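You operate a simulated robot arm through the tools that you are given. There is no shell and no other tool. Be economical: measure what you need, move in short steps, check, and stop when the job is done.

Carry out the task below with a simulated robot arm. There is one attempt and no reset: what you move stays moved.

## Task
Put things in order on the table top. At the end: the grey wax tin stands where the white paper filter stood; the clear glass stands where the brown cloth stood; the purple napkin is on the red coaster; the brown cloth stands where the grey wax tin stood; the white paper filter from the table top is on the cream board; whatever was shut is shut again. Leave all else as you found it, and nothing knocked over.
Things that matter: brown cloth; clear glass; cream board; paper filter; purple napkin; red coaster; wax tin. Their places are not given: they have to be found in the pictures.

It is judged by the outcome, as a careful person would: the job done as asked, and still so three seconds after it is handed in. It fails if anything else is knocked over, pushed out of place, dropped, spilled or broken. Flat cloth is picked up by pressing the open fingertips on it (5 to 10 N) and closing them slowly along it; thin cloth reads only 2 to 8 mm in the jaws.

## Robot
A 7-joint arm with a two-finger parallel gripper, fixed in place. Base frame: the origin is at the foot of the arm, x ahead of it, y to its left, z up; the work surface is at about z = 0.75. Lengths are in m, angles in degrees, forces in N, time in s.
With the tool pointing down near the work surface it reaches from about 0.3 to 0.68 m from the base axis. Its first joint turns from -66.0 to 66.0 degrees. Payload 1.57 kg.
The TCP is the grasp point between the finger pads, 0.03 m short of the fingertips. In the tool frame z runs along the fingers and y along their closing line. Largest opening 0.11 m; finger width 0.024, thickness 0.012; the body of the gripper, 0.048 by 0.112 m, starts 0.078 m behind the TCP.
Orientation is that of the tool frame in the base frame, as [roll, pitch, yaw] about the fixed x, y, z axes, in that order (R = Rz(yaw) Ry(pitch) Rx(roll)). With the fingers straight down and closing along the base's y, the tool's x points along the base's -x, its y along +y and its z along -z.

## Interface
- The arm moves only by the tool apply_moves. Its argument "deltas" is a list of rows, each an object of numbers (a shift or turn left out is 0, a gripper value left out holds the last): "x", "y", "z": the shift along the tool's x, y, z in m; "ax", "ay", "az": the turn, a rotation vector about the tool's x, y, z in degrees; "hand": the closure, from 0 (fully open) to 1 (shut). In form: [{"x": .., "y": .., "z": .., "ax": .., "ay": .., "az": .., "hand": ..}, ...]. A call has 1 to 12 rows; each row shifts and turns the commanded pose from where the row before left it, along the tool's axes as they then stand. A row lasts 0.2 s, in which the tool goes at most 0.05 m and 8.6 degrees; a call with a longer step from one row to the next is refused whole, and so is a gripper value outside its range. Where a pose cannot be reached the arm comes as near as it can. A force on the tool above 40 N (or 10 N above the force at the start of the call, whichever is more), or a blocked arm, ends the call early, and 0.2 s more pass. The fingers move at their own pace (about 0.108 m/s each) and stop on an object; they squeeze with about 41 N. The grip force told is the motor's: it shows also when the fingers shut on nothing. Time passes only in rows, and 0.2 s behind the last, so rows that do not move let the fingers close. The reply holds the time, the measured pose of the TCP, the force on the tool along the base axes, the opening and the grip force, in the units named above and with some noise, with the torque about the TCP (base axes, N m) and any sound that the robot's microphone picked up.
- Cameras (640 x 400 px; columns grow to the right, rows downward): "scene" is fixed at [0.1634, -0.4108, 1.3767]; the picture's right is [0.68, -0.74, 0.00], its down [-0.59, -0.54, -0.60] and it looks along [0.44, 0.40, -0.80] (base axes); focal length 314 px, centre (320, 200). "wrist" rides on the gripper at [0.07, 0.016, -0.141] in the tool frame; the picture's right is [-0.23, 0.97, 0.00], its down [-0.86, -0.20, -0.48] and it looks along [-0.47, -0.11, 0.88] (tool axes); focal length 222 px, centre (320, 200).
- grab_frame(camera): a new picture of that camera. No time passes.
- point_at(camera, pixels): for up to 12 pixels [column, row] of the newest picture of that camera ("zoom" is the newest enlarged one), the place [x, y, z] in the base frame of the surface seen there, good to about 0.003 m. No time passes.
- zoom(camera, box): a new picture of the part [left, top, right, bottom] of that camera's present view, enlarged. No time passes.
- job_done(): hands the job in; it is judged then, once.

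Keep the steps short. Do not move on a guess: measure, check each grasp and each placing, and mend mistakes. In all there are 80 turns and 34 pictures (those below and enlarged ones count). Leave the gripper open and the arm clear of the work at the hand-in unless told otherwise, and finish with a single line.

The tools are called as a command line: name --argument value ..., lists and objects as JSON in quotes. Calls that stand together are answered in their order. apply_moves: Moves the arm, as the interface text tells. Its arguments: {"type":"object","properties":{"deltas":{"type":"array"}},"required":["deltas"]} The other tools are called the same way: grab_frame (camera) takes a picture; point_at (camera, pixels) gives the place of the surface under pixels of a picture; zoom (camera, box) takes an enlarged picture of a part of a camera's view; job_done () hands the job in.

At the start:

```text
t: 0.0
tool_pos: [0.3381, -0.1038, 1.083]
tcp_rot: [-179.9, 0.0, 180.0]
force: [0.0, -0.2, -0.5]
wrist_torque: [-0.04, -0.01, 0.03]
gripper_width: 0.1099
gripper_force: 0.0
```

scene: 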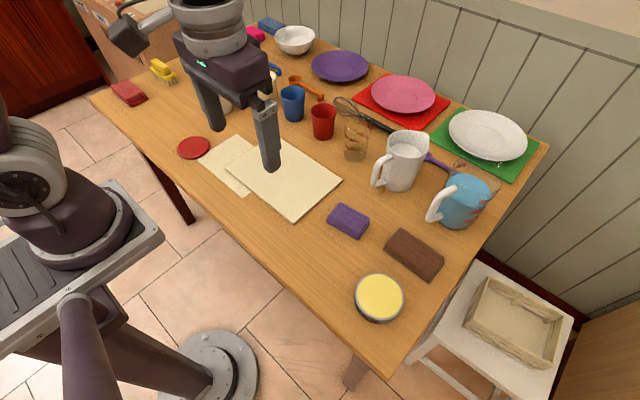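
wrist: 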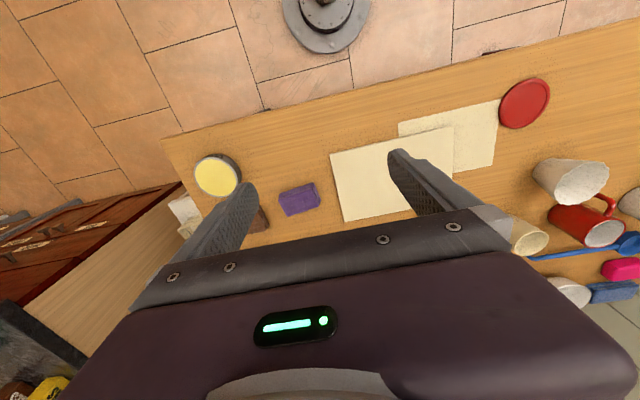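

I see the tin at (380,297), purple napkin (348,221), brown cloth (414,255), glass (355,140), red coaster (193,147) and cream board (283,178). The paper filter is not certain yet, so I'll zoom in on both sides of the table.

zoom --camera "scene" --box '[90, 10, 350, 220]'

zoom --camera "scene" --box '[310, 80, 580, 370]'

zoom --camera "wrist" --box '[380, 60, 640, 310]'

```text
1.90 times, centred on (220, 115) of scene
```

zoom: 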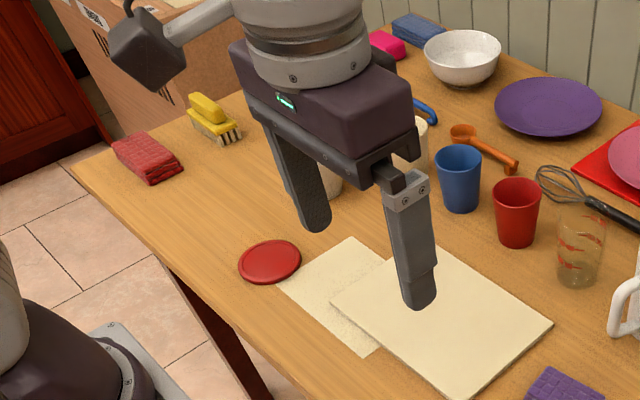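

```text
1.38 times, centred on (445, 225) of scene
```

zoom: 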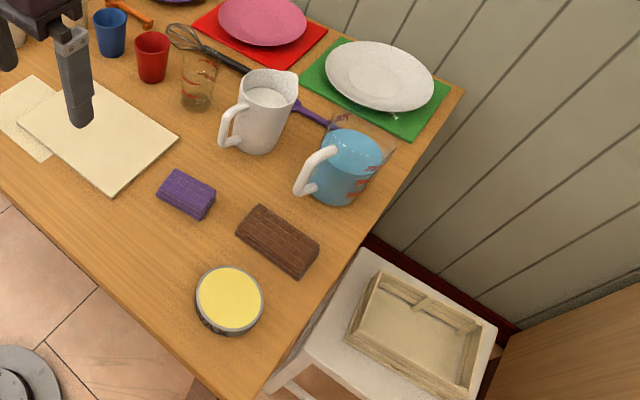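

```text
1.60 times, centred on (510, 185) of wrist
```

zoom: 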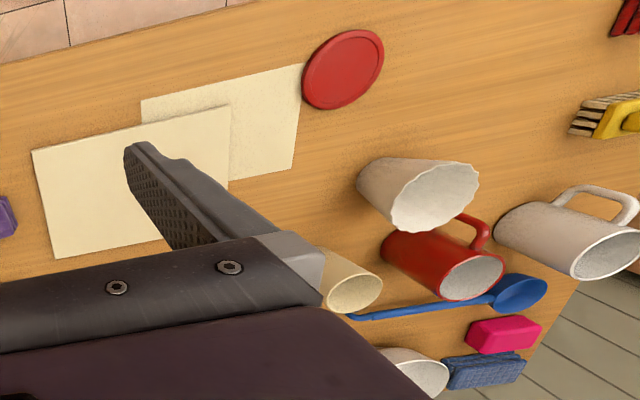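

The white cup with the wavy rim in the wrist view (about 565,180) is the paper filter. The thin sheet under the board isn't involved. Now I'll measure places.

point_at --camera "scene" --pixels '[[380, 297], [357, 297], [403, 297], [380, 276], [380, 318], [348, 215], [330, 228], [342, 206], [368, 216], [354, 237], [193, 147], [283, 195]]'

point_at --camera "scene" --pixels '[[414, 250], [398, 231], [385, 249], [442, 261], [430, 279], [355, 125], [346, 125], [367, 128], [355, 157], [228, 173], [341, 181], [293, 218]]'

point_at --camera "wrist" --pixels '[[540, 165], [536, 178], [553, 160], [575, 165], [607, 172], [575, 200], [580, 180], [560, 200], [545, 190], [595, 200], [527, 103], [565, 170]]'

```text
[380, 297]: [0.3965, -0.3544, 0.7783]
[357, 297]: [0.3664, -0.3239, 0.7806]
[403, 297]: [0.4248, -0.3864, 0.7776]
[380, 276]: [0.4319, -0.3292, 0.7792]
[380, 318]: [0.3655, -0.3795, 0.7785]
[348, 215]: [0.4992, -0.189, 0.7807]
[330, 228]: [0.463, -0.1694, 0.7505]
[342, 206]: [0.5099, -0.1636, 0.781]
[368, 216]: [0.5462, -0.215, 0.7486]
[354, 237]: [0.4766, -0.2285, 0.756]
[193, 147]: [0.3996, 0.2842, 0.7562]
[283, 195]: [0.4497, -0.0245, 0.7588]
```

```text
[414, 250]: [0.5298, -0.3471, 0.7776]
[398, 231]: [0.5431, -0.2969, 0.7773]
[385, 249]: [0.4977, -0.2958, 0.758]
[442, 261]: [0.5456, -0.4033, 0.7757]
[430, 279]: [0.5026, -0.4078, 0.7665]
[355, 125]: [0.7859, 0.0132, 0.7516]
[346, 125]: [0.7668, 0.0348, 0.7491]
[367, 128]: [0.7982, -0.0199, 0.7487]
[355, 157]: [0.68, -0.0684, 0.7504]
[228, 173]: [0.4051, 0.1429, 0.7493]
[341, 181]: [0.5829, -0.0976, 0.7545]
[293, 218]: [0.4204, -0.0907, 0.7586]
```

```text
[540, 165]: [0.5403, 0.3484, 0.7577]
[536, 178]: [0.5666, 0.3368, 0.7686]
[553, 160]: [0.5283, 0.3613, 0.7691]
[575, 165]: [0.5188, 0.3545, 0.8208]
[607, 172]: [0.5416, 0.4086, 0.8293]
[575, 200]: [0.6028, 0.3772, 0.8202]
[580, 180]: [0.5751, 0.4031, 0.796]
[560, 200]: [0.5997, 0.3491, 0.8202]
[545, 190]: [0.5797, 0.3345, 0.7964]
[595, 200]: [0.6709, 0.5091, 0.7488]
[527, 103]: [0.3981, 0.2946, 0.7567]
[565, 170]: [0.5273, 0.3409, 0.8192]
```

The filter is about at (0.56, 0.37), rim z 0.825. It was half hidden, so I'll go above it for a closer look: 10 rows to about (0.46, 0.30, 1.00).

apply_moves --deltas '[{"x": -0.012, "y": 0.04, "z": 0.008}, {"x": -0.012, "y": 0.04, "z": 0.008}, {"x": -0.012, "y": 0.04, "z": 0.008}, {"x": -0.012, "y": 0.04, "z": 0.008}, {"x": -0.012, "y": 0.04, "z": 0.008}, {"x": -0.012, "y": 0.04, "z": 0.008}, {"x": -0.012, "y": 0.04, "z": 0.008}, {"x": -0.012, "y": 0.04, "z": 0.008}, {"x": -0.012, "y": 0.04, "z": 0.008}, {"x": -0.012, "y": 0.04, "z": 0.008}]'

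grab_frame --camera "wrist"

grab_frame --camera "scene"

```text
t: 2.2
tool_pos: [0.4557, 0.2978, 1.0018]
tcp_rot: [-180.0, 0.0, 179.9]
force: [-0.7, -0.3, -0.3]
wrist_torque: [0.0, -0.01, 0.02]
gripper_width: 0.1103
gripper_force: 0.1
```

```text
28 pictures are left
```

wrist: 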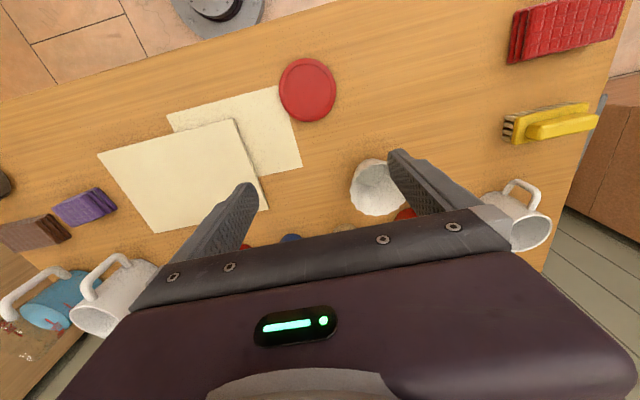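

```text
27 pictures are left
```

scene: 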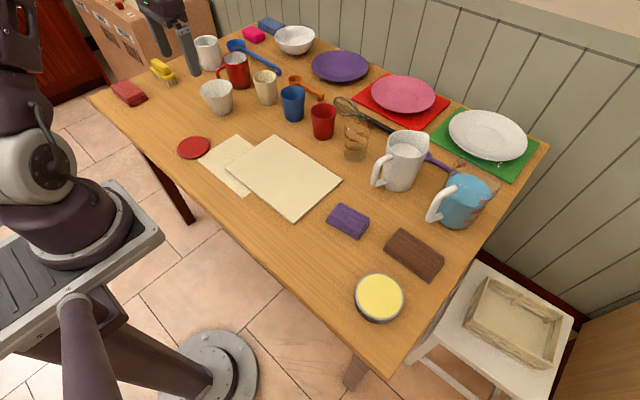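

The scene view now shows the filter clearly at (217,97). I'll zoom in to get its outline and its neighbours.

zoom --camera "scene" --box '[170, 30, 300, 130]'

point_at --camera "scene" --pixels '[[202, 88], [216, 82], [231, 88], [217, 92], [217, 114], [210, 112], [226, 112], [235, 85], [265, 88], [225, 68], [214, 114], [221, 114]]'

point_at --camera "wrist" --pixels '[[352, 175], [372, 160], [388, 162], [353, 195], [363, 212], [385, 214], [402, 204], [378, 185], [404, 212], [345, 230], [490, 200], [412, 195]]'

```text
4.00 times, centred on (235, 80) of scene
```

zoom: 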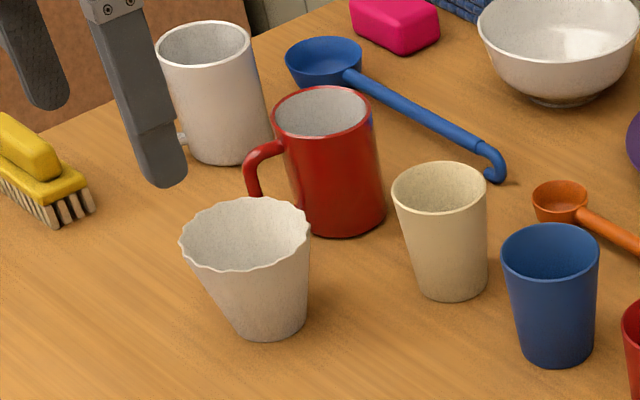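

```text
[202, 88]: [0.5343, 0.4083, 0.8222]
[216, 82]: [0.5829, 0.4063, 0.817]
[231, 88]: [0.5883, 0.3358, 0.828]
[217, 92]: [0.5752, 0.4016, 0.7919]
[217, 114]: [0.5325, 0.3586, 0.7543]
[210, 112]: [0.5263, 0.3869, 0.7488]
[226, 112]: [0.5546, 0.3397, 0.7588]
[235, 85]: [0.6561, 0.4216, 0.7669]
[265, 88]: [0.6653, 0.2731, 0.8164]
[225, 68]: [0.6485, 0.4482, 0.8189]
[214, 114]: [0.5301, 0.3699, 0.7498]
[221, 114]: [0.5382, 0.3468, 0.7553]
```

```text
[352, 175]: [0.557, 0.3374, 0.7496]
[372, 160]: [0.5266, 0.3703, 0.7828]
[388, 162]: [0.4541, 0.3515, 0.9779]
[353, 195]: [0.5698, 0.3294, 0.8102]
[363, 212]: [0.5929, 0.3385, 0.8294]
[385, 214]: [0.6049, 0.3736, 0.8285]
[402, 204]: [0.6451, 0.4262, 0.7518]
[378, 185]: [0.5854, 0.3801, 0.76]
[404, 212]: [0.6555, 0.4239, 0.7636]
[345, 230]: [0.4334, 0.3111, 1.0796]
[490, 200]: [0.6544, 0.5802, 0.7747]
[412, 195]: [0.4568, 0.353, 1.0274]
```

Rim points fit a centre of (0.562, 0.371) and a diameter of about 0.086, rim at 0.825. Closing along y keeps the fingers clear of the red mug's handle. I'll move above it and then straight down.

apply_moves --deltas '[{"x": -0.0266, "y": 0.0183, "z": 0.015}, {"x": -0.0266, "y": 0.0183, "z": 0.015}, {"x": -0.0266, "y": 0.0183, "z": 0.015}, {"x": -0.0265, "y": 0.0183, "z": 0.015}, {}]'

grab_frame --camera "wrist"

```text
t: 3.4
tool_pos: [0.5566, 0.3739, 0.9461]
tcp_rot: [-179.7, -0.1, -178.1]
force: [-0.2, -0.7, 0.1]
wrist_torque: [-0.01, -0.04, -0.01]
gripper_width: 0.1099
gripper_force: 0.0
out of reach, approached as far as the arm can: row 4
```

```text
25 pictures are left
```

wrist: 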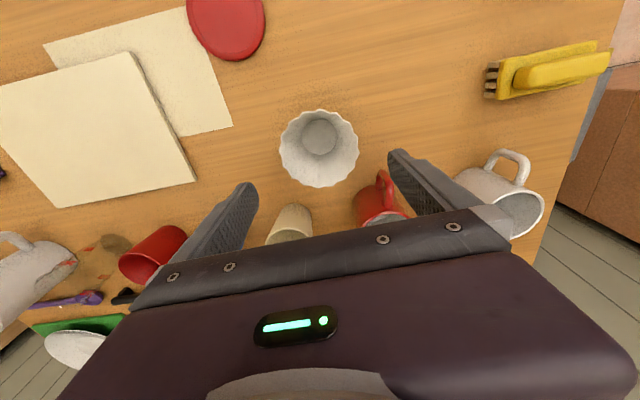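

The reach is a little short at this height (x 0.557). I'll measure the rim in this view before going down.

point_at --camera "wrist" --pixels '[[284, 150], [320, 113], [355, 150], [320, 184], [292, 125], [349, 125], [294, 176], [345, 176], [320, 137], [383, 178], [383, 205], [290, 208]]'

```text
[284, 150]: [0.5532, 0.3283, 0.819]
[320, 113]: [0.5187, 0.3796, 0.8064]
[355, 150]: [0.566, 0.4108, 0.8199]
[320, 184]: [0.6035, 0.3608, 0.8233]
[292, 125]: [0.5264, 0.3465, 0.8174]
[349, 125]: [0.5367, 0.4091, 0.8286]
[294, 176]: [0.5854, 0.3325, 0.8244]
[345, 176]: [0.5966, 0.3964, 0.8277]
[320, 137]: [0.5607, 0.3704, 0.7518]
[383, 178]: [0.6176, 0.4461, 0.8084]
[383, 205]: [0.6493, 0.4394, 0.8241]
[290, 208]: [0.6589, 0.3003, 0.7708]
```

Centre confirmed at (0.561, 0.370), with the handle at (0.618, 0.446) clear of the fingers. Going straight down to z≈0.805.

apply_moves --deltas '[{"z": 0.03}, {"z": 0.03}, {"z": 0.03}, {"z": 0.025}, {"z": 0.02}, {}]'

```text
t: 4.8
tool_pos: [0.563, 0.3702, 0.8101]
tcp_rot: [179.9, 0.0, -179.8]
force: [-1.4, -0.4, -0.3]
wrist_torque: [0.0, 0.01, 0.0]
gripper_width: 0.1099
gripper_force: 0.1
```

The pose is good. I'll close slowly towards 0.080 and watch the grip.

apply_moves --deltas '[{"hand": 0.15}, {"hand": 0.2}, {"hand": 0.23}, {"hand": 0.25}, {"hand": 0.27}, {"hand": 0.28}, {}]'

```text
t: 6.4
tool_pos: [0.564, 0.3691, 0.8099]
tcp_rot: [179.9, 0.1, -179.9]
force: [0.6, 1.3, -1.2]
wrist_torque: [0.05, 0.01, 0.0]
gripper_width: 0.0837
gripper_force: 40.7
```

It holds firmly at 0.0837. I'll lift it straight up and measure the board corners in the scene.

apply_moves --deltas '[{"z": -0.02}, {"z": -0.03}, {"z": -0.03}, {"z": -0.03}, {"x": 0.01}]'

point_at --camera "scene" --pixels '[[274, 138], [338, 181], [293, 216], [228, 177], [283, 177], [348, 157], [362, 158], [355, 152]]'

```text
t: 7.6
tool_pos: [0.5527, 0.371, 0.9179]
tcp_rot: [-180.0, -0.1, -180.0]
force: [0.3, -0.4, 0.6]
wrist_torque: [0.01, -0.03, 0.0]
gripper_width: 0.0838
gripper_force: 41.0
```

```text
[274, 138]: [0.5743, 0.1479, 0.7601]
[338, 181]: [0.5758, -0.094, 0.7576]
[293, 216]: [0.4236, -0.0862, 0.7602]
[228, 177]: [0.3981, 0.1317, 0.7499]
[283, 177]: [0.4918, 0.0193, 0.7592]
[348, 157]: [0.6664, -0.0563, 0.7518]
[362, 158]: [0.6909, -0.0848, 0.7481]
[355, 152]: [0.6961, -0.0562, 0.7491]
```

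The board centre is near (0.495, 0.025), top z 0.758. I'll carry the filter over it.

apply_moves --deltas '[{"x": 0.0064, "y": -0.03}, {"x": 0.0064, "y": -0.0385}, {"x": 0.0064, "y": -0.0385}, {"x": 0.0064, "y": -0.0385}, {"x": 0.0064, "y": -0.0385}, {"x": 0.0064, "y": -0.0385}, {"x": 0.0064, "y": -0.0385}, {"x": 0.0064, "y": -0.0385}, {"x": 0.0064, "y": -0.0385}, {"y": -0.008}, {}]'

```text
t: 10.0
tool_pos: [0.4948, 0.0226, 0.9193]
tcp_rot: [180.0, 0.0, -180.0]
force: [1.2, -0.5, 0.8]
wrist_torque: [-0.02, 0.0, 0.01]
gripper_width: 0.0838
gripper_force: 41.2
```

Now down to z≈0.820, just above contact.

apply_moves --deltas '[{"z": 0.03}, {"z": 0.03}, {"z": 0.02}, {"z": 0.012}, {"z": 0.005}, {}]'

zoom --camera "scene" --box '[200, 80, 380, 230]'

```text
t: 11.4
tool_pos: [0.4957, 0.0235, 0.822]
tcp_rot: [180.0, 0.0, -179.9]
force: [-0.4, -0.5, -0.2]
wrist_torque: [-0.01, -0.02, 0.01]
gripper_width: 0.0835
gripper_force: 41.3
```

```text
2.67 times, centred on (290, 155) of scene
```

zoom: 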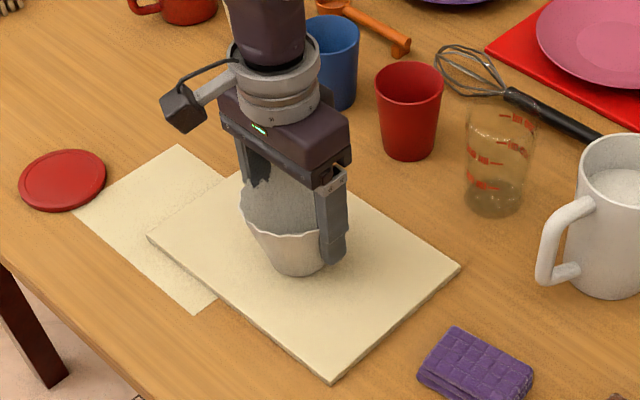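

The filter is upright over the board, a few millimetres up. I'll ease it down to contact.

apply_moves --deltas '[{"z": 0.002}, {"z": 0.002}, {"z": 0.001}]'

```text
t: 12.2
tool_pos: [0.4951, 0.024, 0.817]
tcp_rot: [-180.0, 0.1, -180.0]
force: [-3.1, -2.0, 23.4]
wrist_torque: [-0.16, 0.12, 0.0]
gripper_width: 0.0834
gripper_force: 41.2
```

It's in contact (23 N). I'll back off 1 mm, open gently and rise.

apply_moves --deltas '[{"z": -0.0015}, {"hand": 0.22}, {"hand": 0.15}, {"hand": 0.0}, {}, {"z": -0.03}, {"z": -0.04}, {"z": -0.04}, {"z": -0.03}]'

grab_frame --camera "wrist"

```text
t: 14.2
tool_pos: [0.4949, 0.0226, 0.9599]
tcp_rot: [-180.0, 0.0, 180.0]
force: [0.6, -0.1, -0.6]
wrist_torque: [0.01, 0.02, 0.0]
gripper_width: 0.11
gripper_force: 0.0
```

```text
23 pictures are left
```

wrist: 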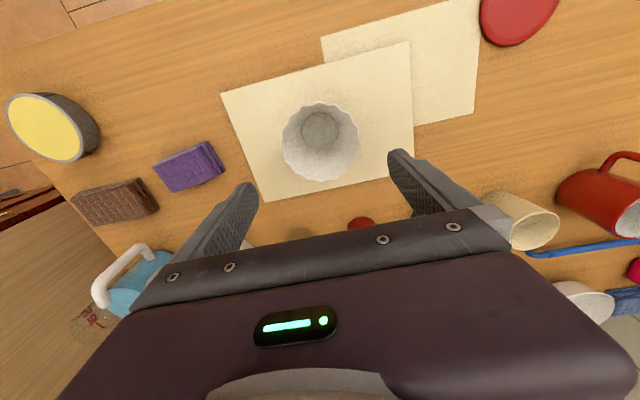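

The filter stands on the board. Next is the tin: I'll move over (0.3965, -0.354).

apply_moves --deltas '[{"x": 0.0098, "y": -0.0377}, {"x": 0.0098, "y": -0.0377}, {"x": 0.0098, "y": -0.0377}, {"x": 0.0098, "y": -0.0377}, {"x": 0.0098, "y": -0.0377}, {"x": 0.0098, "y": -0.0377}, {"x": 0.0098, "y": -0.0377}, {"x": 0.0098, "y": -0.0377}, {"x": 0.0098, "y": -0.0377}, {"x": 0.0098, "y": -0.0377}, {}]'

grab_frame --camera "wrist"

```text
t: 16.6
tool_pos: [0.3974, -0.3543, 0.9562]
tcp_rot: [180.0, 0.0, -179.9]
force: [0.4, -0.1, -0.7]
wrist_torque: [0.0, -0.04, 0.02]
gripper_width: 0.1098
gripper_force: 0.1
```

```text
22 pictures are left
```

wrist: 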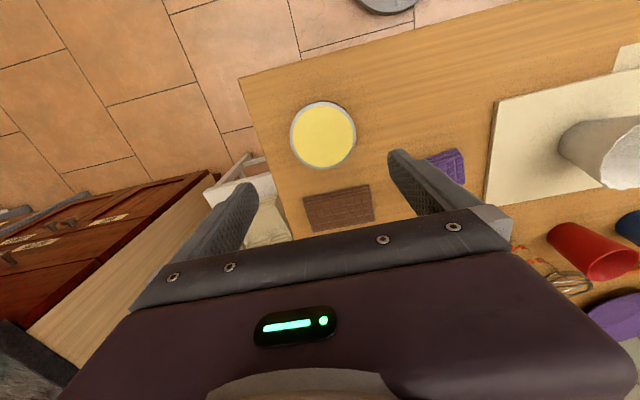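

The tin is at about (323,135) and the brown cloth at (338,208) in this view. I'll measure both.

point_at --camera "wrist" --pixels '[[292, 136], [323, 104], [354, 135], [323, 166], [323, 135], [301, 113], [345, 157], [304, 197], [367, 186], [373, 217], [308, 230], [338, 208]]'

```text
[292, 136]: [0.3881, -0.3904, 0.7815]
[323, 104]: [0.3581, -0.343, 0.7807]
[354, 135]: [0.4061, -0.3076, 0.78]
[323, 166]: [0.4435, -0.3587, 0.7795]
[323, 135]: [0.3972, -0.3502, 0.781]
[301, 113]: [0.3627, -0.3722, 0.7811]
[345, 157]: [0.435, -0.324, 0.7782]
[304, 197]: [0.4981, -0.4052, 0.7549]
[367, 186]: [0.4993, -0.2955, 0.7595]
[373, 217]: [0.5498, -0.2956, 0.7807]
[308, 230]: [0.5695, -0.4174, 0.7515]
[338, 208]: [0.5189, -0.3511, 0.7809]
```

Tin centre is (0.399, -0.350), diameter about 0.088, top 0.780. I'll go down with the tips 5 mm above the table (TCP 0.785).

apply_moves --deltas '[{"x": -0.0015, "y": 0.0043, "z": 0.03}, {"z": 0.04}, {"z": 0.04}, {"z": 0.03}, {"z": 0.02}, {"z": 0.0115}, {}]'

```text
t: 18.2
tool_pos: [0.3993, -0.3495, 0.7861]
tcp_rot: [-180.0, 0.0, -180.0]
force: [0.9, -0.4, -0.2]
wrist_torque: [-0.01, 0.0, 0.02]
gripper_width: 0.1103
gripper_force: 0.1
```

Now I'll close on the tin.

apply_moves --deltas '[{"hand": 0.12}, {"hand": 0.18}, {"hand": 0.24}, {"hand": 0.3}, {}]'

```text
t: 19.4
tool_pos: [0.3985, -0.3482, 0.7856]
tcp_rot: [-180.0, 0.0, -180.0]
force: [0.1, -1.1, -0.5]
wrist_torque: [-0.04, -0.02, -0.02]
gripper_width: 0.0926
gripper_force: 41.2
```

It grips at 0.0926. I'll lift it to about 0.93.

apply_moves --deltas '[{"z": -0.02}, {"z": -0.04}, {"z": -0.04}, {"z": -0.045}, {}]'

```text
t: 20.6
tool_pos: [0.3982, -0.3498, 0.934]
tcp_rot: [-180.0, -0.1, 180.0]
force: [1.0, -0.1, -2.5]
wrist_torque: [-0.02, -0.01, 0.0]
gripper_width: 0.0925
gripper_force: 40.8
```

Still held. I'll carry it towards the filter's old place (0.561, 0.370), in two calls.

apply_moves --deltas '[{"x": -0.006, "y": 0.03}, {"x": -0.006, "y": 0.04}, {"x": -0.006, "y": 0.04}, {"x": -0.006, "y": 0.04}, {"x": -0.006, "y": 0.04}, {"x": -0.006, "y": 0.04}, {"x": -0.006, "y": 0.04}, {"x": -0.006, "y": 0.04}, {"x": -0.006, "y": 0.04}, {"x": -0.006, "y": 0.04}, {"x": -0.006, "y": 0.04}, {"x": -0.006, "y": 0.04}]'

apply_moves --deltas '[{"x": -0.015, "y": 0.04, "z": 0.005}, {"x": -0.015, "y": 0.04, "z": 0.005}, {"x": -0.015, "y": 0.04, "z": 0.005}, {"x": -0.015, "y": 0.04, "z": 0.01}, {"x": -0.015, "y": 0.045, "z": 0.01}, {"x": -0.0155, "y": 0.0445, "z": 0.015}, {}]'

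```text
t: 23.2
tool_pos: [0.4715, 0.1201, 0.9307]
tcp_rot: [-180.0, 0.0, -180.0]
force: [-0.1, -1.5, -1.6]
wrist_torque: [0.0, -0.02, 0.02]
gripper_width: 0.0925
gripper_force: 40.7
```

```text
t: 24.8
tool_pos: [0.5599, 0.3689, 0.8808]
tcp_rot: [-179.8, -0.1, 179.9]
force: [0.6, -0.9, -2.2]
wrist_torque: [0.01, 0.0, -0.01]
gripper_width: 0.0922
gripper_force: 40.8
```

Over the place. Lowering to 0.788, then gently on to contact.

apply_moves --deltas '[{"z": 0.03}, {"z": 0.03}, {"z": 0.02}, {"z": 0.0105}, {"z": 0.002}, {"z": 0.002}, {}]'

```text
t: 26.4
tool_pos: [0.56, 0.3705, 0.7859]
tcp_rot: [180.0, 0.0, -180.0]
force: [0.0, -0.2, -2.0]
wrist_torque: [-0.02, 0.0, 0.0]
gripper_width: 0.0925
gripper_force: 40.7
```

apply_moves --deltas '[{"z": 0.001}, {"z": 0.001}]'

```text
t: 27.0
tool_pos: [0.5604, 0.3721, 0.7865]
tcp_rot: [179.9, 0.1, -179.9]
force: [-4.5, -1.4, 11.5]
wrist_torque: [-0.34, -0.12, -0.03]
gripper_width: 0.0922
gripper_force: 41.2
```

Contact with the table (11 N). I'll release slowly and rise.

apply_moves --deltas '[{"hand": 0.15}, {"hand": 0.1}, {"hand": 0.0}, {}, {"z": -0.02}, {"z": -0.04}, {"z": -0.04}, {"x": 0.02, "z": -0.02}]'

grab_frame --camera "scene"

```text
t: 28.8
tool_pos: [0.541, 0.3692, 0.9036]
tcp_rot: [-180.0, 0.0, 180.0]
force: [0.0, 0.3, 0.4]
wrist_torque: [-0.02, -0.01, 0.01]
gripper_width: 0.11
gripper_force: 0.1
```

```text
21 pictures are left
```

scene: 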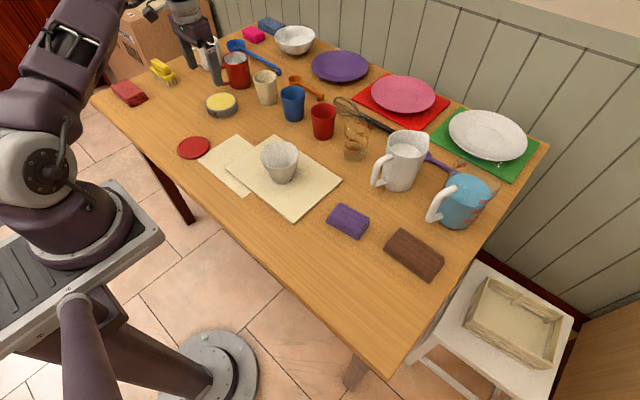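

The tin stands in place, upright. Next is the brown cloth, gripped across its short side (base x). First I'll check how close the jug handles are to the cloth.

apply_moves --deltas '[{"x": 0.0056, "y": -0.03, "z": -0.003}, {"x": 0.0056, "y": -0.04, "z": -0.003}, {"x": 0.0056, "y": -0.04, "z": -0.003}, {"x": 0.0056, "y": -0.04, "z": -0.003}, {"x": 0.0056, "y": -0.04, "z": -0.003}, {"x": 0.0056, "y": -0.04, "z": -0.003}, {"x": 0.0056, "y": -0.04, "z": -0.003}, {"x": 0.0056, "y": -0.04, "z": -0.003}, {"x": 0.0056, "y": -0.04, "z": -0.003}, {"x": 0.0056, "y": -0.04, "z": -0.003}, {"x": 0.0056, "y": -0.04, "z": -0.003}, {"x": 0.0056, "y": -0.04, "z": -0.003}]'

point_at --camera "scene" --pixels '[[431, 217], [440, 203], [455, 189], [450, 222], [460, 226], [440, 214], [376, 182], [390, 160], [405, 189], [345, 142], [355, 143], [366, 143]]'

```text
t: 31.4
tool_pos: [0.4721, -0.0974, 0.9407]
tcp_rot: [-180.0, 0.0, -180.0]
force: [0.4, 0.3, 0.2]
wrist_torque: [0.03, 0.02, 0.04]
gripper_width: 0.1101
gripper_force: 0.1
```

```text
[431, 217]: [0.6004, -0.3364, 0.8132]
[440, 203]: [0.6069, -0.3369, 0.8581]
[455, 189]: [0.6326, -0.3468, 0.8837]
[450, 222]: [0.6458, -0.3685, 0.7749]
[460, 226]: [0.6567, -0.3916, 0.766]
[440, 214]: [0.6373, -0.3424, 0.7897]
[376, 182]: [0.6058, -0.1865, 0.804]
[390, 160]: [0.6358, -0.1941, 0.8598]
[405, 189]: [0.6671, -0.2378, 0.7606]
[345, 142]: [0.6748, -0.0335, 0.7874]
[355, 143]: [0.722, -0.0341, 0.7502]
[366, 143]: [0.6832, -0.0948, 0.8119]
```

The blue jug's handle tip is at x≈0.595, y≈-0.337, z up to 0.88. So I'll grip the cloth with a narrower opening, slightly to the -x side and at y≈-0.368. First I'll travel and turn the tool 90° at x≈0.45.

apply_moves --deltas '[{"x": 0.004, "y": -0.045}, {"x": 0.004, "y": -0.045}, {"x": 0.004, "y": -0.045}, {"x": 0.004, "y": -0.045}, {"x": 0.004, "y": -0.045}, {"x": 0.003, "y": -0.0456}, {"az": 8.2, "hand": 0.15}, {"az": 8.2}, {"az": 8.2}, {"az": 8.2}, {"az": 8.2}, {"az": 8.2}]'

apply_moves --deltas '[{"az": 8.2}, {"az": 8.2}, {"az": 8.2}, {"az": 8.2}, {"az": 8.0}, {}]'

grab_frame --camera "wrist"

```text
t: 34.0
tool_pos: [0.4514, -0.3688, 0.941]
tcp_rot: [-179.9, 0.0, 130.7]
force: [0.5, -0.6, 0.4]
wrist_torque: [0.02, -0.01, 0.02]
gripper_width: 0.0937
gripper_force: 0.1
```

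```text
t: 35.4
tool_pos: [0.4517, -0.3694, 0.9413]
tcp_rot: [180.0, 0.0, 90.0]
force: [-0.1, -0.6, -1.1]
wrist_torque: [-0.01, -0.03, 0.01]
gripper_width: 0.0936
gripper_force: 0.1
```

```text
20 pictures are left
```

wrist: 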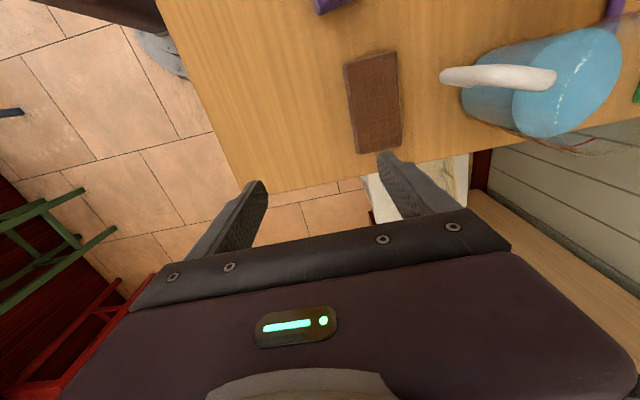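

The cloth is at (345–402, 52–153) and the handle tip at (442,77). Measuring.

point_at --camera "wrist" --pixels '[[347, 66], [395, 54], [400, 145], [358, 151], [373, 100], [350, 108], [396, 95], [443, 78], [448, 86], [500, 88], [390, 158], [340, 162]]'

```text
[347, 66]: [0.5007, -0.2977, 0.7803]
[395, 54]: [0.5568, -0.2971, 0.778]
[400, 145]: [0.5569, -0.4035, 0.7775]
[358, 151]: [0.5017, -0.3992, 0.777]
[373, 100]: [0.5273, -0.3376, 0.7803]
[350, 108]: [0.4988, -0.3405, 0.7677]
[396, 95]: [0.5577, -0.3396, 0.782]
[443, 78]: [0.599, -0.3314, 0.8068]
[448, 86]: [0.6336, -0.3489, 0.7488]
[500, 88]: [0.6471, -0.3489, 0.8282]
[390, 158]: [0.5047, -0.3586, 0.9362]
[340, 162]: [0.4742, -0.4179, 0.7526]
```

Cloth centre is (0.529, -0.350), 0.06 wide. With an opening of 0.082 at x 0.527, the fingers' outer face is at 0.580, clear of the handle. Moving over and descending to just above first.

apply_moves --deltas '[{"y": 0.038, "x": 0.0017, "hand": 0.25}, {"y": 0.0373, "x": 0.0017}, {"z": 0.03}, {"z": 0.04}, {"z": 0.04}, {"z": 0.025}, {"z": 0.015}, {"z": 0.007}, {}]'

```text
t: 37.4
tool_pos: [0.5266, -0.3657, 0.7847]
tcp_rot: [-180.0, 0.0, 90.0]
force: [-0.4, -0.3, 1.0]
wrist_torque: [-0.01, -0.01, 0.02]
gripper_width: 0.0824
gripper_force: 0.0
```

Down with no contact. I'll close on the cloth.

apply_moves --deltas '[{"hand": 0.4}, {"hand": 0.5}, {"hand": 0.6}, {"hand": 0.6}, {}]'

```text
t: 38.6
tool_pos: [0.5255, -0.3661, 0.7852]
tcp_rot: [-179.9, 0.0, 90.1]
force: [1.3, -0.8, 0.5]
wrist_torque: [-0.01, 0.02, 0.0]
gripper_width: 0.0637
gripper_force: 40.6
```

Gripped at 0.0637. I'll lift straight up and go to the tin's old place (TCP 0.399, -0.366).

apply_moves --deltas '[{"z": -0.02}, {"z": -0.03}, {"z": -0.02}, {"y": -0.03}, {"y": -0.035}, {"y": -0.035}, {"y": -0.027}, {}, {"z": 0.03}, {"z": 0.02}, {"z": 0.015}, {}]'

```text
t: 41.2
tool_pos: [0.3998, -0.3671, 0.7885]
tcp_rot: [-179.9, 0.0, 90.0]
force: [0.0, 0.8, -0.9]
wrist_torque: [-0.02, 0.0, 0.0]
gripper_width: 0.0637
gripper_force: 41.4
```

apply_moves --deltas '[{"z": 0.002}, {"z": 0.0015}, {"z": 0.001}]'

```text
t: 42.0
tool_pos: [0.3993, -0.3661, 0.7846]
tcp_rot: [-180.0, 0.0, 90.0]
force: [-2.0, 0.3, 3.8]
wrist_torque: [0.03, 0.02, -0.05]
gripper_width: 0.0636
gripper_force: 40.6
```

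Touching at the same height it was picked from. I'll release, rise and check.

apply_moves --deltas '[{"hand": 0.35}, {"hand": 0.25}, {}, {"z": -0.02}, {"z": -0.04}, {"z": -0.045}, {"z": -0.045, "hand": 0}]'

grab_frame --camera "scene"

```text
t: 43.6
tool_pos: [0.4005, -0.3672, 0.9357]
tcp_rot: [-180.0, 0.0, 90.0]
force: [0.4, -0.1, -0.7]
wrist_torque: [0.04, 0.0, 0.03]
gripper_width: 0.1099
gripper_force: 0.0
```

```text
19 pictures are left
```

scene: 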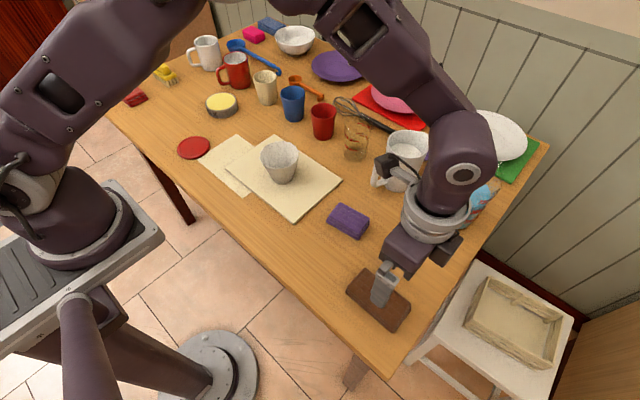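

The brown cloth lies at the tin's old place. The napkin is next, since the tool is already turned the right way. I'll move to look at it.

apply_moves --deltas '[{"x": 0.04, "y": 0.02}, {"x": 0.04, "y": 0.02}, {"x": 0.04, "y": 0.02}, {"x": 0.04, "y": 0.02}, {"x": 0.01, "y": 0.01}, {}]'

grab_frame --camera "wrist"

```text
t: 45.0
tool_pos: [0.4912, -0.1965, 0.9339]
tcp_rot: [-180.0, 0.1, 89.9]
force: [-0.7, -0.4, 0.9]
wrist_torque: [-0.05, -0.02, 0.0]
gripper_width: 0.1099
gripper_force: 0.1
```

```text
18 pictures are left
```

wrist: 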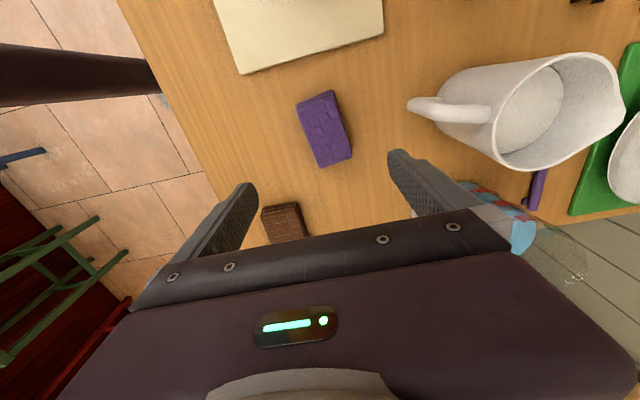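

point_at --camera "wrist" --pixels '[[300, 101], [334, 93], [350, 155], [318, 163], [326, 128], [298, 108], [317, 166], [410, 103], [375, 128], [350, 75]]'

```text
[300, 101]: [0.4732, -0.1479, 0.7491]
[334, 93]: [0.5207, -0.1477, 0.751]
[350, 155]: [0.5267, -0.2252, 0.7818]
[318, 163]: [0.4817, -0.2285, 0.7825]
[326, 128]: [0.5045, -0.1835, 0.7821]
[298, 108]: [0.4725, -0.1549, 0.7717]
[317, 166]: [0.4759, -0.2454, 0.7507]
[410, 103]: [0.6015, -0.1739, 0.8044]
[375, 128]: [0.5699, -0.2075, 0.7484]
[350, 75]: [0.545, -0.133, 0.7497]
```

The napkin centre is (0.500, -0.190), 0.045 wide, turned about 6°. I'll align and descend.

apply_moves --deltas '[{"x": 0.0065, "y": 0.009}, {"az": -6, "hand": 0.25}, {"z": 0.03}, {"z": 0.04}, {"z": 0.04}, {"z": 0.02}, {"z": 0.012}, {"z": 0.007}, {}]'

```text
t: 47.0
tool_pos: [0.4997, -0.1898, 0.7856]
tcp_rot: [-179.9, 0.0, 96.1]
force: [1.3, -0.4, 0.2]
wrist_torque: [-0.04, -0.01, 0.01]
gripper_width: 0.0826
gripper_force: 0.1
```

apply_moves --deltas '[{"hand": 0.45}, {"hand": 0.55}, {"hand": 0.65}, {"hand": 0.72}, {}]'

```text
t: 48.2
tool_pos: [0.499, -0.188, 0.7856]
tcp_rot: [-179.9, 0.1, 96.0]
force: [0.1, -0.3, -0.6]
wrist_torque: [-0.03, 0.01, -0.02]
gripper_width: 0.0539
gripper_force: 40.7
```

Gripped at 0.0539. I'll lift it, carry it towards the coaster and measure the coaster's edges.

apply_moves --deltas '[{"z": -0.03}, {"z": -0.045}, {"z": -0.045}, {"z": -0.02}, {}]'

point_at --camera "scene" --pixels '[[179, 148], [209, 147], [194, 138], [194, 158], [194, 148], [184, 141], [205, 154]]'

apply_moves --deltas '[{"x": 0.04, "y": -0.0041}, {"x": 0.04, "y": -0.0041}, {"x": 0.04, "y": -0.0041}, {"x": 0.04, "y": -0.0041}, {"x": 0.04, "y": -0.0041}, {"x": 0.04, "y": -0.0041}, {"x": 0.04, "y": -0.0041}, {"x": 0.04, "y": -0.0041}, {"x": 0.04, "y": -0.0041}, {"x": 0.04, "y": -0.0041}, {"x": 0.04, "y": -0.0041}, {"x": 0.0438, "y": -0.0046}]'

```text
t: 49.4
tool_pos: [0.5003, -0.1895, 0.9241]
tcp_rot: [-180.0, 0.0, 95.9]
force: [0.3, -0.5, -0.7]
wrist_torque: [0.0, 0.0, 0.0]
gripper_width: 0.0538
gripper_force: 41.0
```

```text
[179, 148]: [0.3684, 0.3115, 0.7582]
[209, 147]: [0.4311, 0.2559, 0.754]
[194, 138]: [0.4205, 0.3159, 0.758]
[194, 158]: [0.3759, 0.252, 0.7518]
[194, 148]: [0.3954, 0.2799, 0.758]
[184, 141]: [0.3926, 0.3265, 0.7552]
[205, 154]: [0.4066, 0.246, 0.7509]
```

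```text
t: 52.0
tool_pos: [0.3987, 0.2869, 0.928]
tcp_rot: [180.0, 0.0, 95.9]
force: [0.8, -0.3, -0.7]
wrist_torque: [0.0, 0.0, -0.03]
gripper_width: 0.0536
gripper_force: 41.4
```

Coaster centre is (0.400, 0.285), top 0.757. Lowering to 0.796.

apply_moves --deltas '[{"z": 0.04}, {"z": 0.04}, {"z": 0.03}, {"z": 0.015}, {"z": 0.005}, {}]'

zoom --camera "scene" --box '[130, 90, 270, 190]'

```text
t: 53.4
tool_pos: [0.3989, 0.2857, 0.7959]
tcp_rot: [-180.0, 0.0, 96.1]
force: [-0.6, -0.7, -0.2]
wrist_torque: [0.03, -0.01, -0.02]
gripper_width: 0.0537
gripper_force: 41.2
```

```text
4.00 times, centred on (200, 140) of scene
```

zoom: 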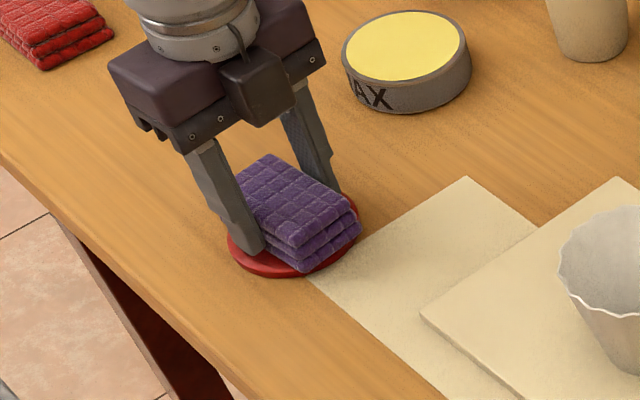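

It's centred over the coaster. Easing down to contact.

apply_moves --deltas '[{"z": 0.002}, {"z": 0.001}, {"z": 0.001}]'

```text
t: 54.2
tool_pos: [0.3989, 0.2857, 0.7943]
tcp_rot: [179.8, -0.1, 96.0]
force: [-5.5, -3.8, 17.7]
wrist_torque: [-0.1, 0.02, 0.01]
gripper_width: 0.054
gripper_force: 41.6
stopped in row 3: the force on the tool passed its limit at 44 N (the readings are from after the stop); the commanded pose is now the measured one
```

Resting on the coaster (17 N). I'll ease up a little, open slowly and rise.

apply_moves --deltas '[{"z": -0.001}, {"hand": 0.48}, {"hand": 0.4}, {"hand": 0.3}, {}, {"z": -0.02}, {"z": -0.04}, {"z": -0.045}, {"z": -0.045, "hand": 0}]'

grab_frame --camera "scene"

```text
t: 56.2
tool_pos: [0.3981, 0.2861, 0.9445]
tcp_rot: [179.9, 0.0, 96.1]
force: [-0.7, -0.9, 0.2]
wrist_torque: [-0.02, -0.04, 0.03]
gripper_width: 0.1104
gripper_force: 0.1
```

```text
16 pictures are left
```

scene: 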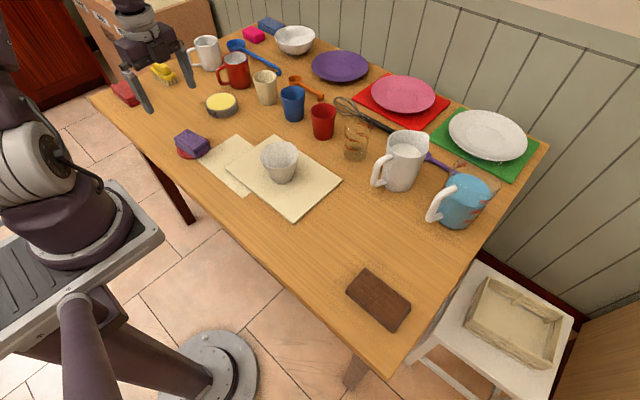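

The napkin sits on the coaster. Now the glass: I'll zoom in on it.

zoom --camera "scene" --box '[295, 80, 425, 200]'

```text
3.33 times, centred on (360, 140) of scene
```

zoom: 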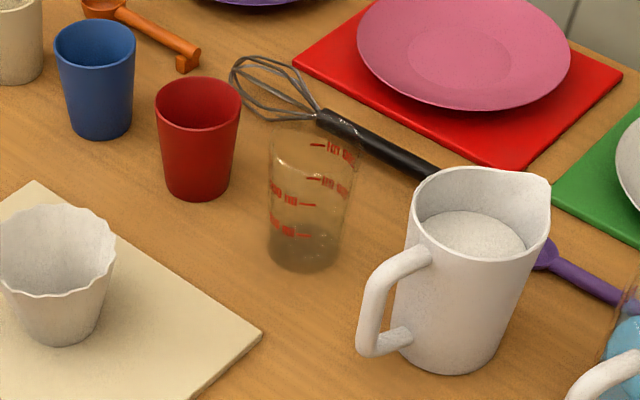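

I'll measure the glass using its red marks and base, plus its neighbours.

point_at --camera "zoom" --pixels '[[304, 248], [268, 250], [341, 250], [304, 273], [317, 145], [345, 152], [277, 196], [290, 200], [335, 183], [305, 205], [275, 228], [355, 160]]'

point_at --camera "zoom" --pixels '[[200, 192], [215, 198], [237, 110], [231, 150], [370, 310], [362, 345], [395, 250], [322, 122], [330, 118], [425, 170], [238, 100], [180, 110]]'

```text
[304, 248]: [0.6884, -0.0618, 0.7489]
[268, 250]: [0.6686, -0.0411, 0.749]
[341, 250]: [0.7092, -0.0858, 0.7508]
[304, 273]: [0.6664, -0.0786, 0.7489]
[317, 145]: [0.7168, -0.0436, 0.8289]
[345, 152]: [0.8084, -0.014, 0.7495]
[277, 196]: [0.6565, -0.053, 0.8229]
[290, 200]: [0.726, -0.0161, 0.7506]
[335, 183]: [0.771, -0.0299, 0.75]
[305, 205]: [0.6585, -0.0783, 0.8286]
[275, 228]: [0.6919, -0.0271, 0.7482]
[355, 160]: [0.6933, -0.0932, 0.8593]
```

```text
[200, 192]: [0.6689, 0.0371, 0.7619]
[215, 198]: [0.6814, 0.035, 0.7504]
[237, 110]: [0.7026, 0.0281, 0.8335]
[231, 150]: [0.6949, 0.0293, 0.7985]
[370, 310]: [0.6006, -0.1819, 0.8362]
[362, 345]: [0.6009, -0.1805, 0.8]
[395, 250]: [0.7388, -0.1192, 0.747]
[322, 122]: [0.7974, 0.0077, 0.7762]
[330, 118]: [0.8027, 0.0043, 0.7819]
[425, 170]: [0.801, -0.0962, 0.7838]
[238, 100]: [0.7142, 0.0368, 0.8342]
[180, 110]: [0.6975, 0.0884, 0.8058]
```

The glass axis is about (0.688, -0.062), radius 0.033. The red cup's nearest edge is at y 0.028 and the white jug is at y≲-0.15. I'll close along y and slide in from the front at low height. First I'll turn back to yaw 180 and move to (0.60, -0.062).

apply_moves --deltas '[{"az": -8.4}, {"az": -8.4}, {"az": -8.4}, {"az": -8.4}, {"az": -8.4}, {"az": -8.4}, {"az": -8.4}, {"az": -8.4}, {"az": -8.4}, {"az": -8.4}, {}]'

apply_moves --deltas '[{"x": -0.0202, "y": -0.0348}, {"x": -0.0202, "y": -0.0348}, {"x": -0.0202, "y": -0.0348}, {"x": -0.0202, "y": -0.0348}, {"x": -0.0202, "y": -0.0348}, {"x": -0.0202, "y": -0.0348}, {"x": -0.0202, "y": -0.0348}, {"x": -0.0202, "y": -0.0348}, {"x": -0.0202, "y": -0.0348}, {"x": -0.0202, "y": -0.0348, "hand": 0.1}, {}]'

grab_frame --camera "wrist"

```text
t: 58.6
tool_pos: [0.3977, 0.2862, 0.9443]
tcp_rot: [-180.0, 0.1, -179.9]
force: [0.3, -0.4, -0.2]
wrist_torque: [-0.05, 0.0, -0.01]
gripper_width: 0.1101
gripper_force: 0.1
```

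```text
t: 61.0
tool_pos: [0.6014, -0.0619, 0.9442]
tcp_rot: [180.0, 0.0, -180.0]
force: [0.4, 0.2, -0.2]
wrist_torque: [-0.02, 0.0, 0.04]
gripper_width: 0.0992
gripper_force: 0.1
```

```text
14 pictures are left
```

wrist: 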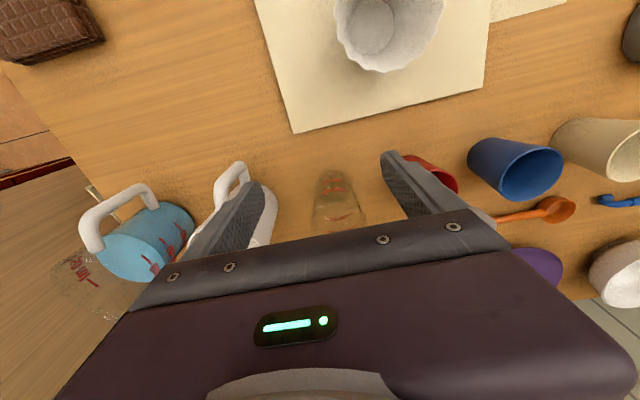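

The glass is seen between the fingers at (337,205). I'll measure it, the jug's near side and the cup's near side.

point_at --camera "wrist" --pixels '[[317, 178], [352, 178], [334, 172], [334, 190], [335, 208], [340, 218], [314, 225], [365, 222], [272, 190], [275, 215], [405, 160], [455, 190]]'

zoom --camera "wrist" --box '[200, 140, 480, 260]'

```text
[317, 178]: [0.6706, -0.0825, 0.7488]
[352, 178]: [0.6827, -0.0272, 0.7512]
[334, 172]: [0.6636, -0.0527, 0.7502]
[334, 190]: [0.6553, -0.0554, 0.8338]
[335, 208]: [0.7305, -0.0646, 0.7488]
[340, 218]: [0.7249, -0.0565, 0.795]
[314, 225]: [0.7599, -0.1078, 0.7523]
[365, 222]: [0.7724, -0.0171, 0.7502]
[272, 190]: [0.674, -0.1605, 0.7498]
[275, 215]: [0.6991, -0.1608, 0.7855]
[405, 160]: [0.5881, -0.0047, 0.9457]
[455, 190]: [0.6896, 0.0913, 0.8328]
```

```text
2.29 times, centred on (340, 200) of wrist
```

zoom: 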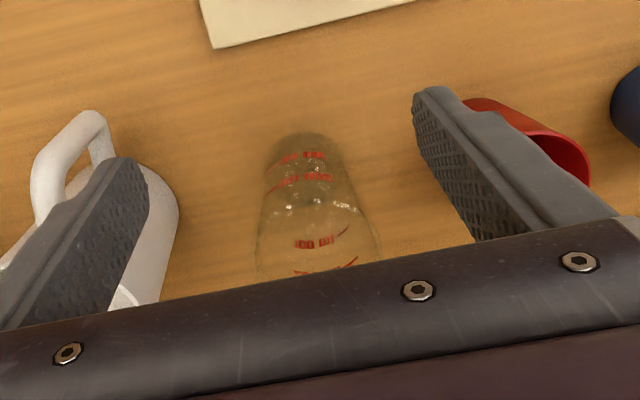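

The jug is at y ≤ -0.160 and the cup at y ≥ 0.028, so the fingers (-0.122 to 0.002) are clear. I'll descend at x 0.60 to z 0.812.

apply_moves --deltas '[{"y": 0.0015, "z": 0.03}, {"z": 0.035}, {"z": 0.035}, {"z": 0.025}, {"z": 0.008}, {}, {"x": -0.02}, {"x": -0.02}, {}]'

grab_frame --camera "scene"

```text
t: 63.0
tool_pos: [0.6406, -0.0604, 0.8113]
tcp_rot: [180.0, 0.1, 180.0]
force: [0.1, -0.1, -0.9]
wrist_torque: [0.01, 0.01, 0.01]
gripper_width: 0.0989
gripper_force: 0.0
```

```text
12 pictures are left
```

scene: 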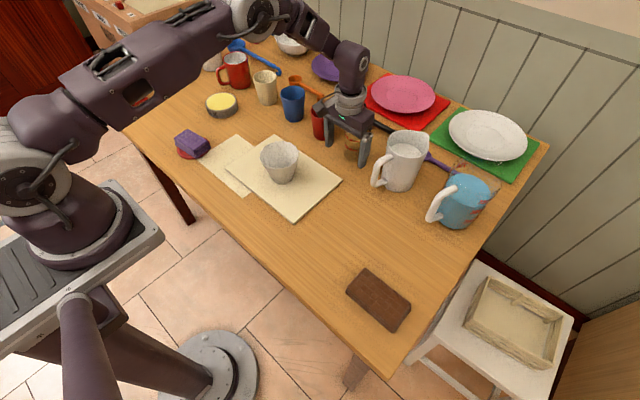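

The fingers straddle the glass cleanly. Advancing to x≈0.683.

apply_moves --deltas '[{"x": -0.015}, {"x": -0.015}, {"x": -0.01}, {"x": -0.003}, {}]'

```text
t: 64.2
tool_pos: [0.684, -0.0608, 0.8112]
tcp_rot: [179.9, 0.0, -180.0]
force: [0.4, 0.5, -0.4]
wrist_torque: [-0.02, 0.0, 0.0]
gripper_width: 0.0993
gripper_force: 0.1
```

Reached. I'll close slowly.

apply_moves --deltas '[{"hand": 0.25}, {"hand": 0.35}, {"hand": 0.4}, {"hand": 0.44}, {"hand": 0.48}, {}]'

```text
t: 65.6
tool_pos: [0.6831, -0.0604, 0.8099]
tcp_rot: [-179.9, 0.1, 180.0]
force: [0.1, 1.4, 0.8]
wrist_torque: [-0.01, -0.04, -0.07]
gripper_width: 0.0712
gripper_force: 41.1
```

Held at 0.0712. A small lift, then back and up.

apply_moves --deltas '[{"z": -0.007}, {"z": -0.008}, {"x": 0.02, "z": -0.01}, {"x": 0.025, "z": -0.01}, {"x": 0.03, "z": -0.02}, {"x": 0.03, "z": -0.02}, {"z": -0.03}, {"z": -0.03}, {}]'

grab_frame --camera "scene"

```text
t: 67.6
tool_pos: [0.5791, -0.0603, 0.945]
tcp_rot: [180.0, 0.1, 180.0]
force: [0.3, 0.0, -2.4]
wrist_torque: [-0.02, -0.01, 0.03]
gripper_width: 0.071
gripper_force: 41.0
```

```text
11 pictures are left
```

scene: 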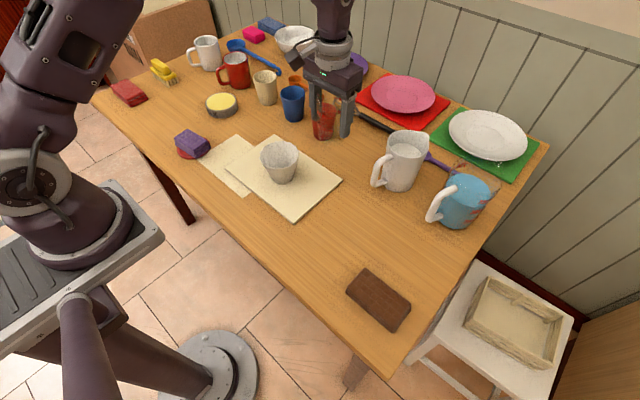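

Glass lifted and upright. I'll route it via x≈0.47 to stay clear of the jug handles, then over (0.524, -0.350).

apply_moves --deltas '[{"x": 0.03}, {"x": 0.03, "y": -0.02}, {"x": 0.03, "y": -0.03}, {"x": 0.015, "y": -0.035}, {"y": -0.035}, {"y": -0.035}, {"y": -0.035}, {"y": -0.035}, {"y": -0.035}, {"y": -0.03}, {}, {}]'

apply_moves --deltas '[{"x": -0.025}, {"x": -0.0245}, {}]'

```text
t: 70.2
tool_pos: [0.474, -0.3497, 0.9471]
tcp_rot: [180.0, 0.0, 180.0]
force: [-0.7, 0.4, -2.2]
wrist_torque: [0.02, 0.03, 0.01]
gripper_width: 0.071
gripper_force: 41.0
```

```text
t: 71.0
tool_pos: [0.5235, -0.3494, 0.9467]
tcp_rot: [180.0, 0.2, 180.0]
force: [0.3, 0.4, -2.2]
wrist_torque: [0.0, 0.03, -0.01]
gripper_width: 0.0712
gripper_force: 41.5
```

Lowering to 0.814, just above the pick height of 0.810.

apply_moves --deltas '[{"z": 0.03}, {"z": 0.03}, {"z": 0.03}, {"z": 0.025}, {"z": 0.012}, {"z": 0.005}, {}]'

zoom --camera "scene" --box '[330, 120, 530, 340]'

```text
t: 72.6
tool_pos: [0.5233, -0.3502, 0.8125]
tcp_rot: [180.0, 0.1, 180.0]
force: [-0.7, -0.3, -2.7]
wrist_torque: [0.01, 0.04, 0.03]
gripper_width: 0.071
gripper_force: 41.6
```

```text
1.82 times, centred on (430, 230) of scene
```

zoom: 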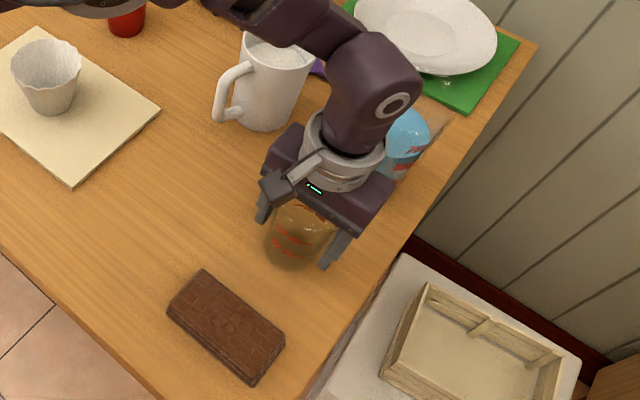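

Upright and clear of everything. Easing to contact.

apply_moves --deltas '[{"z": 0.001}, {"z": 0.001}, {"z": 0.001}]'

```text
t: 73.4
tool_pos: [0.5233, -0.351, 0.8116]
tcp_rot: [-180.0, 0.1, -180.0]
force: [-4.0, 3.7, 12.6]
wrist_torque: [-0.11, 0.09, -0.01]
gripper_width: 0.071
gripper_force: 41.4
```

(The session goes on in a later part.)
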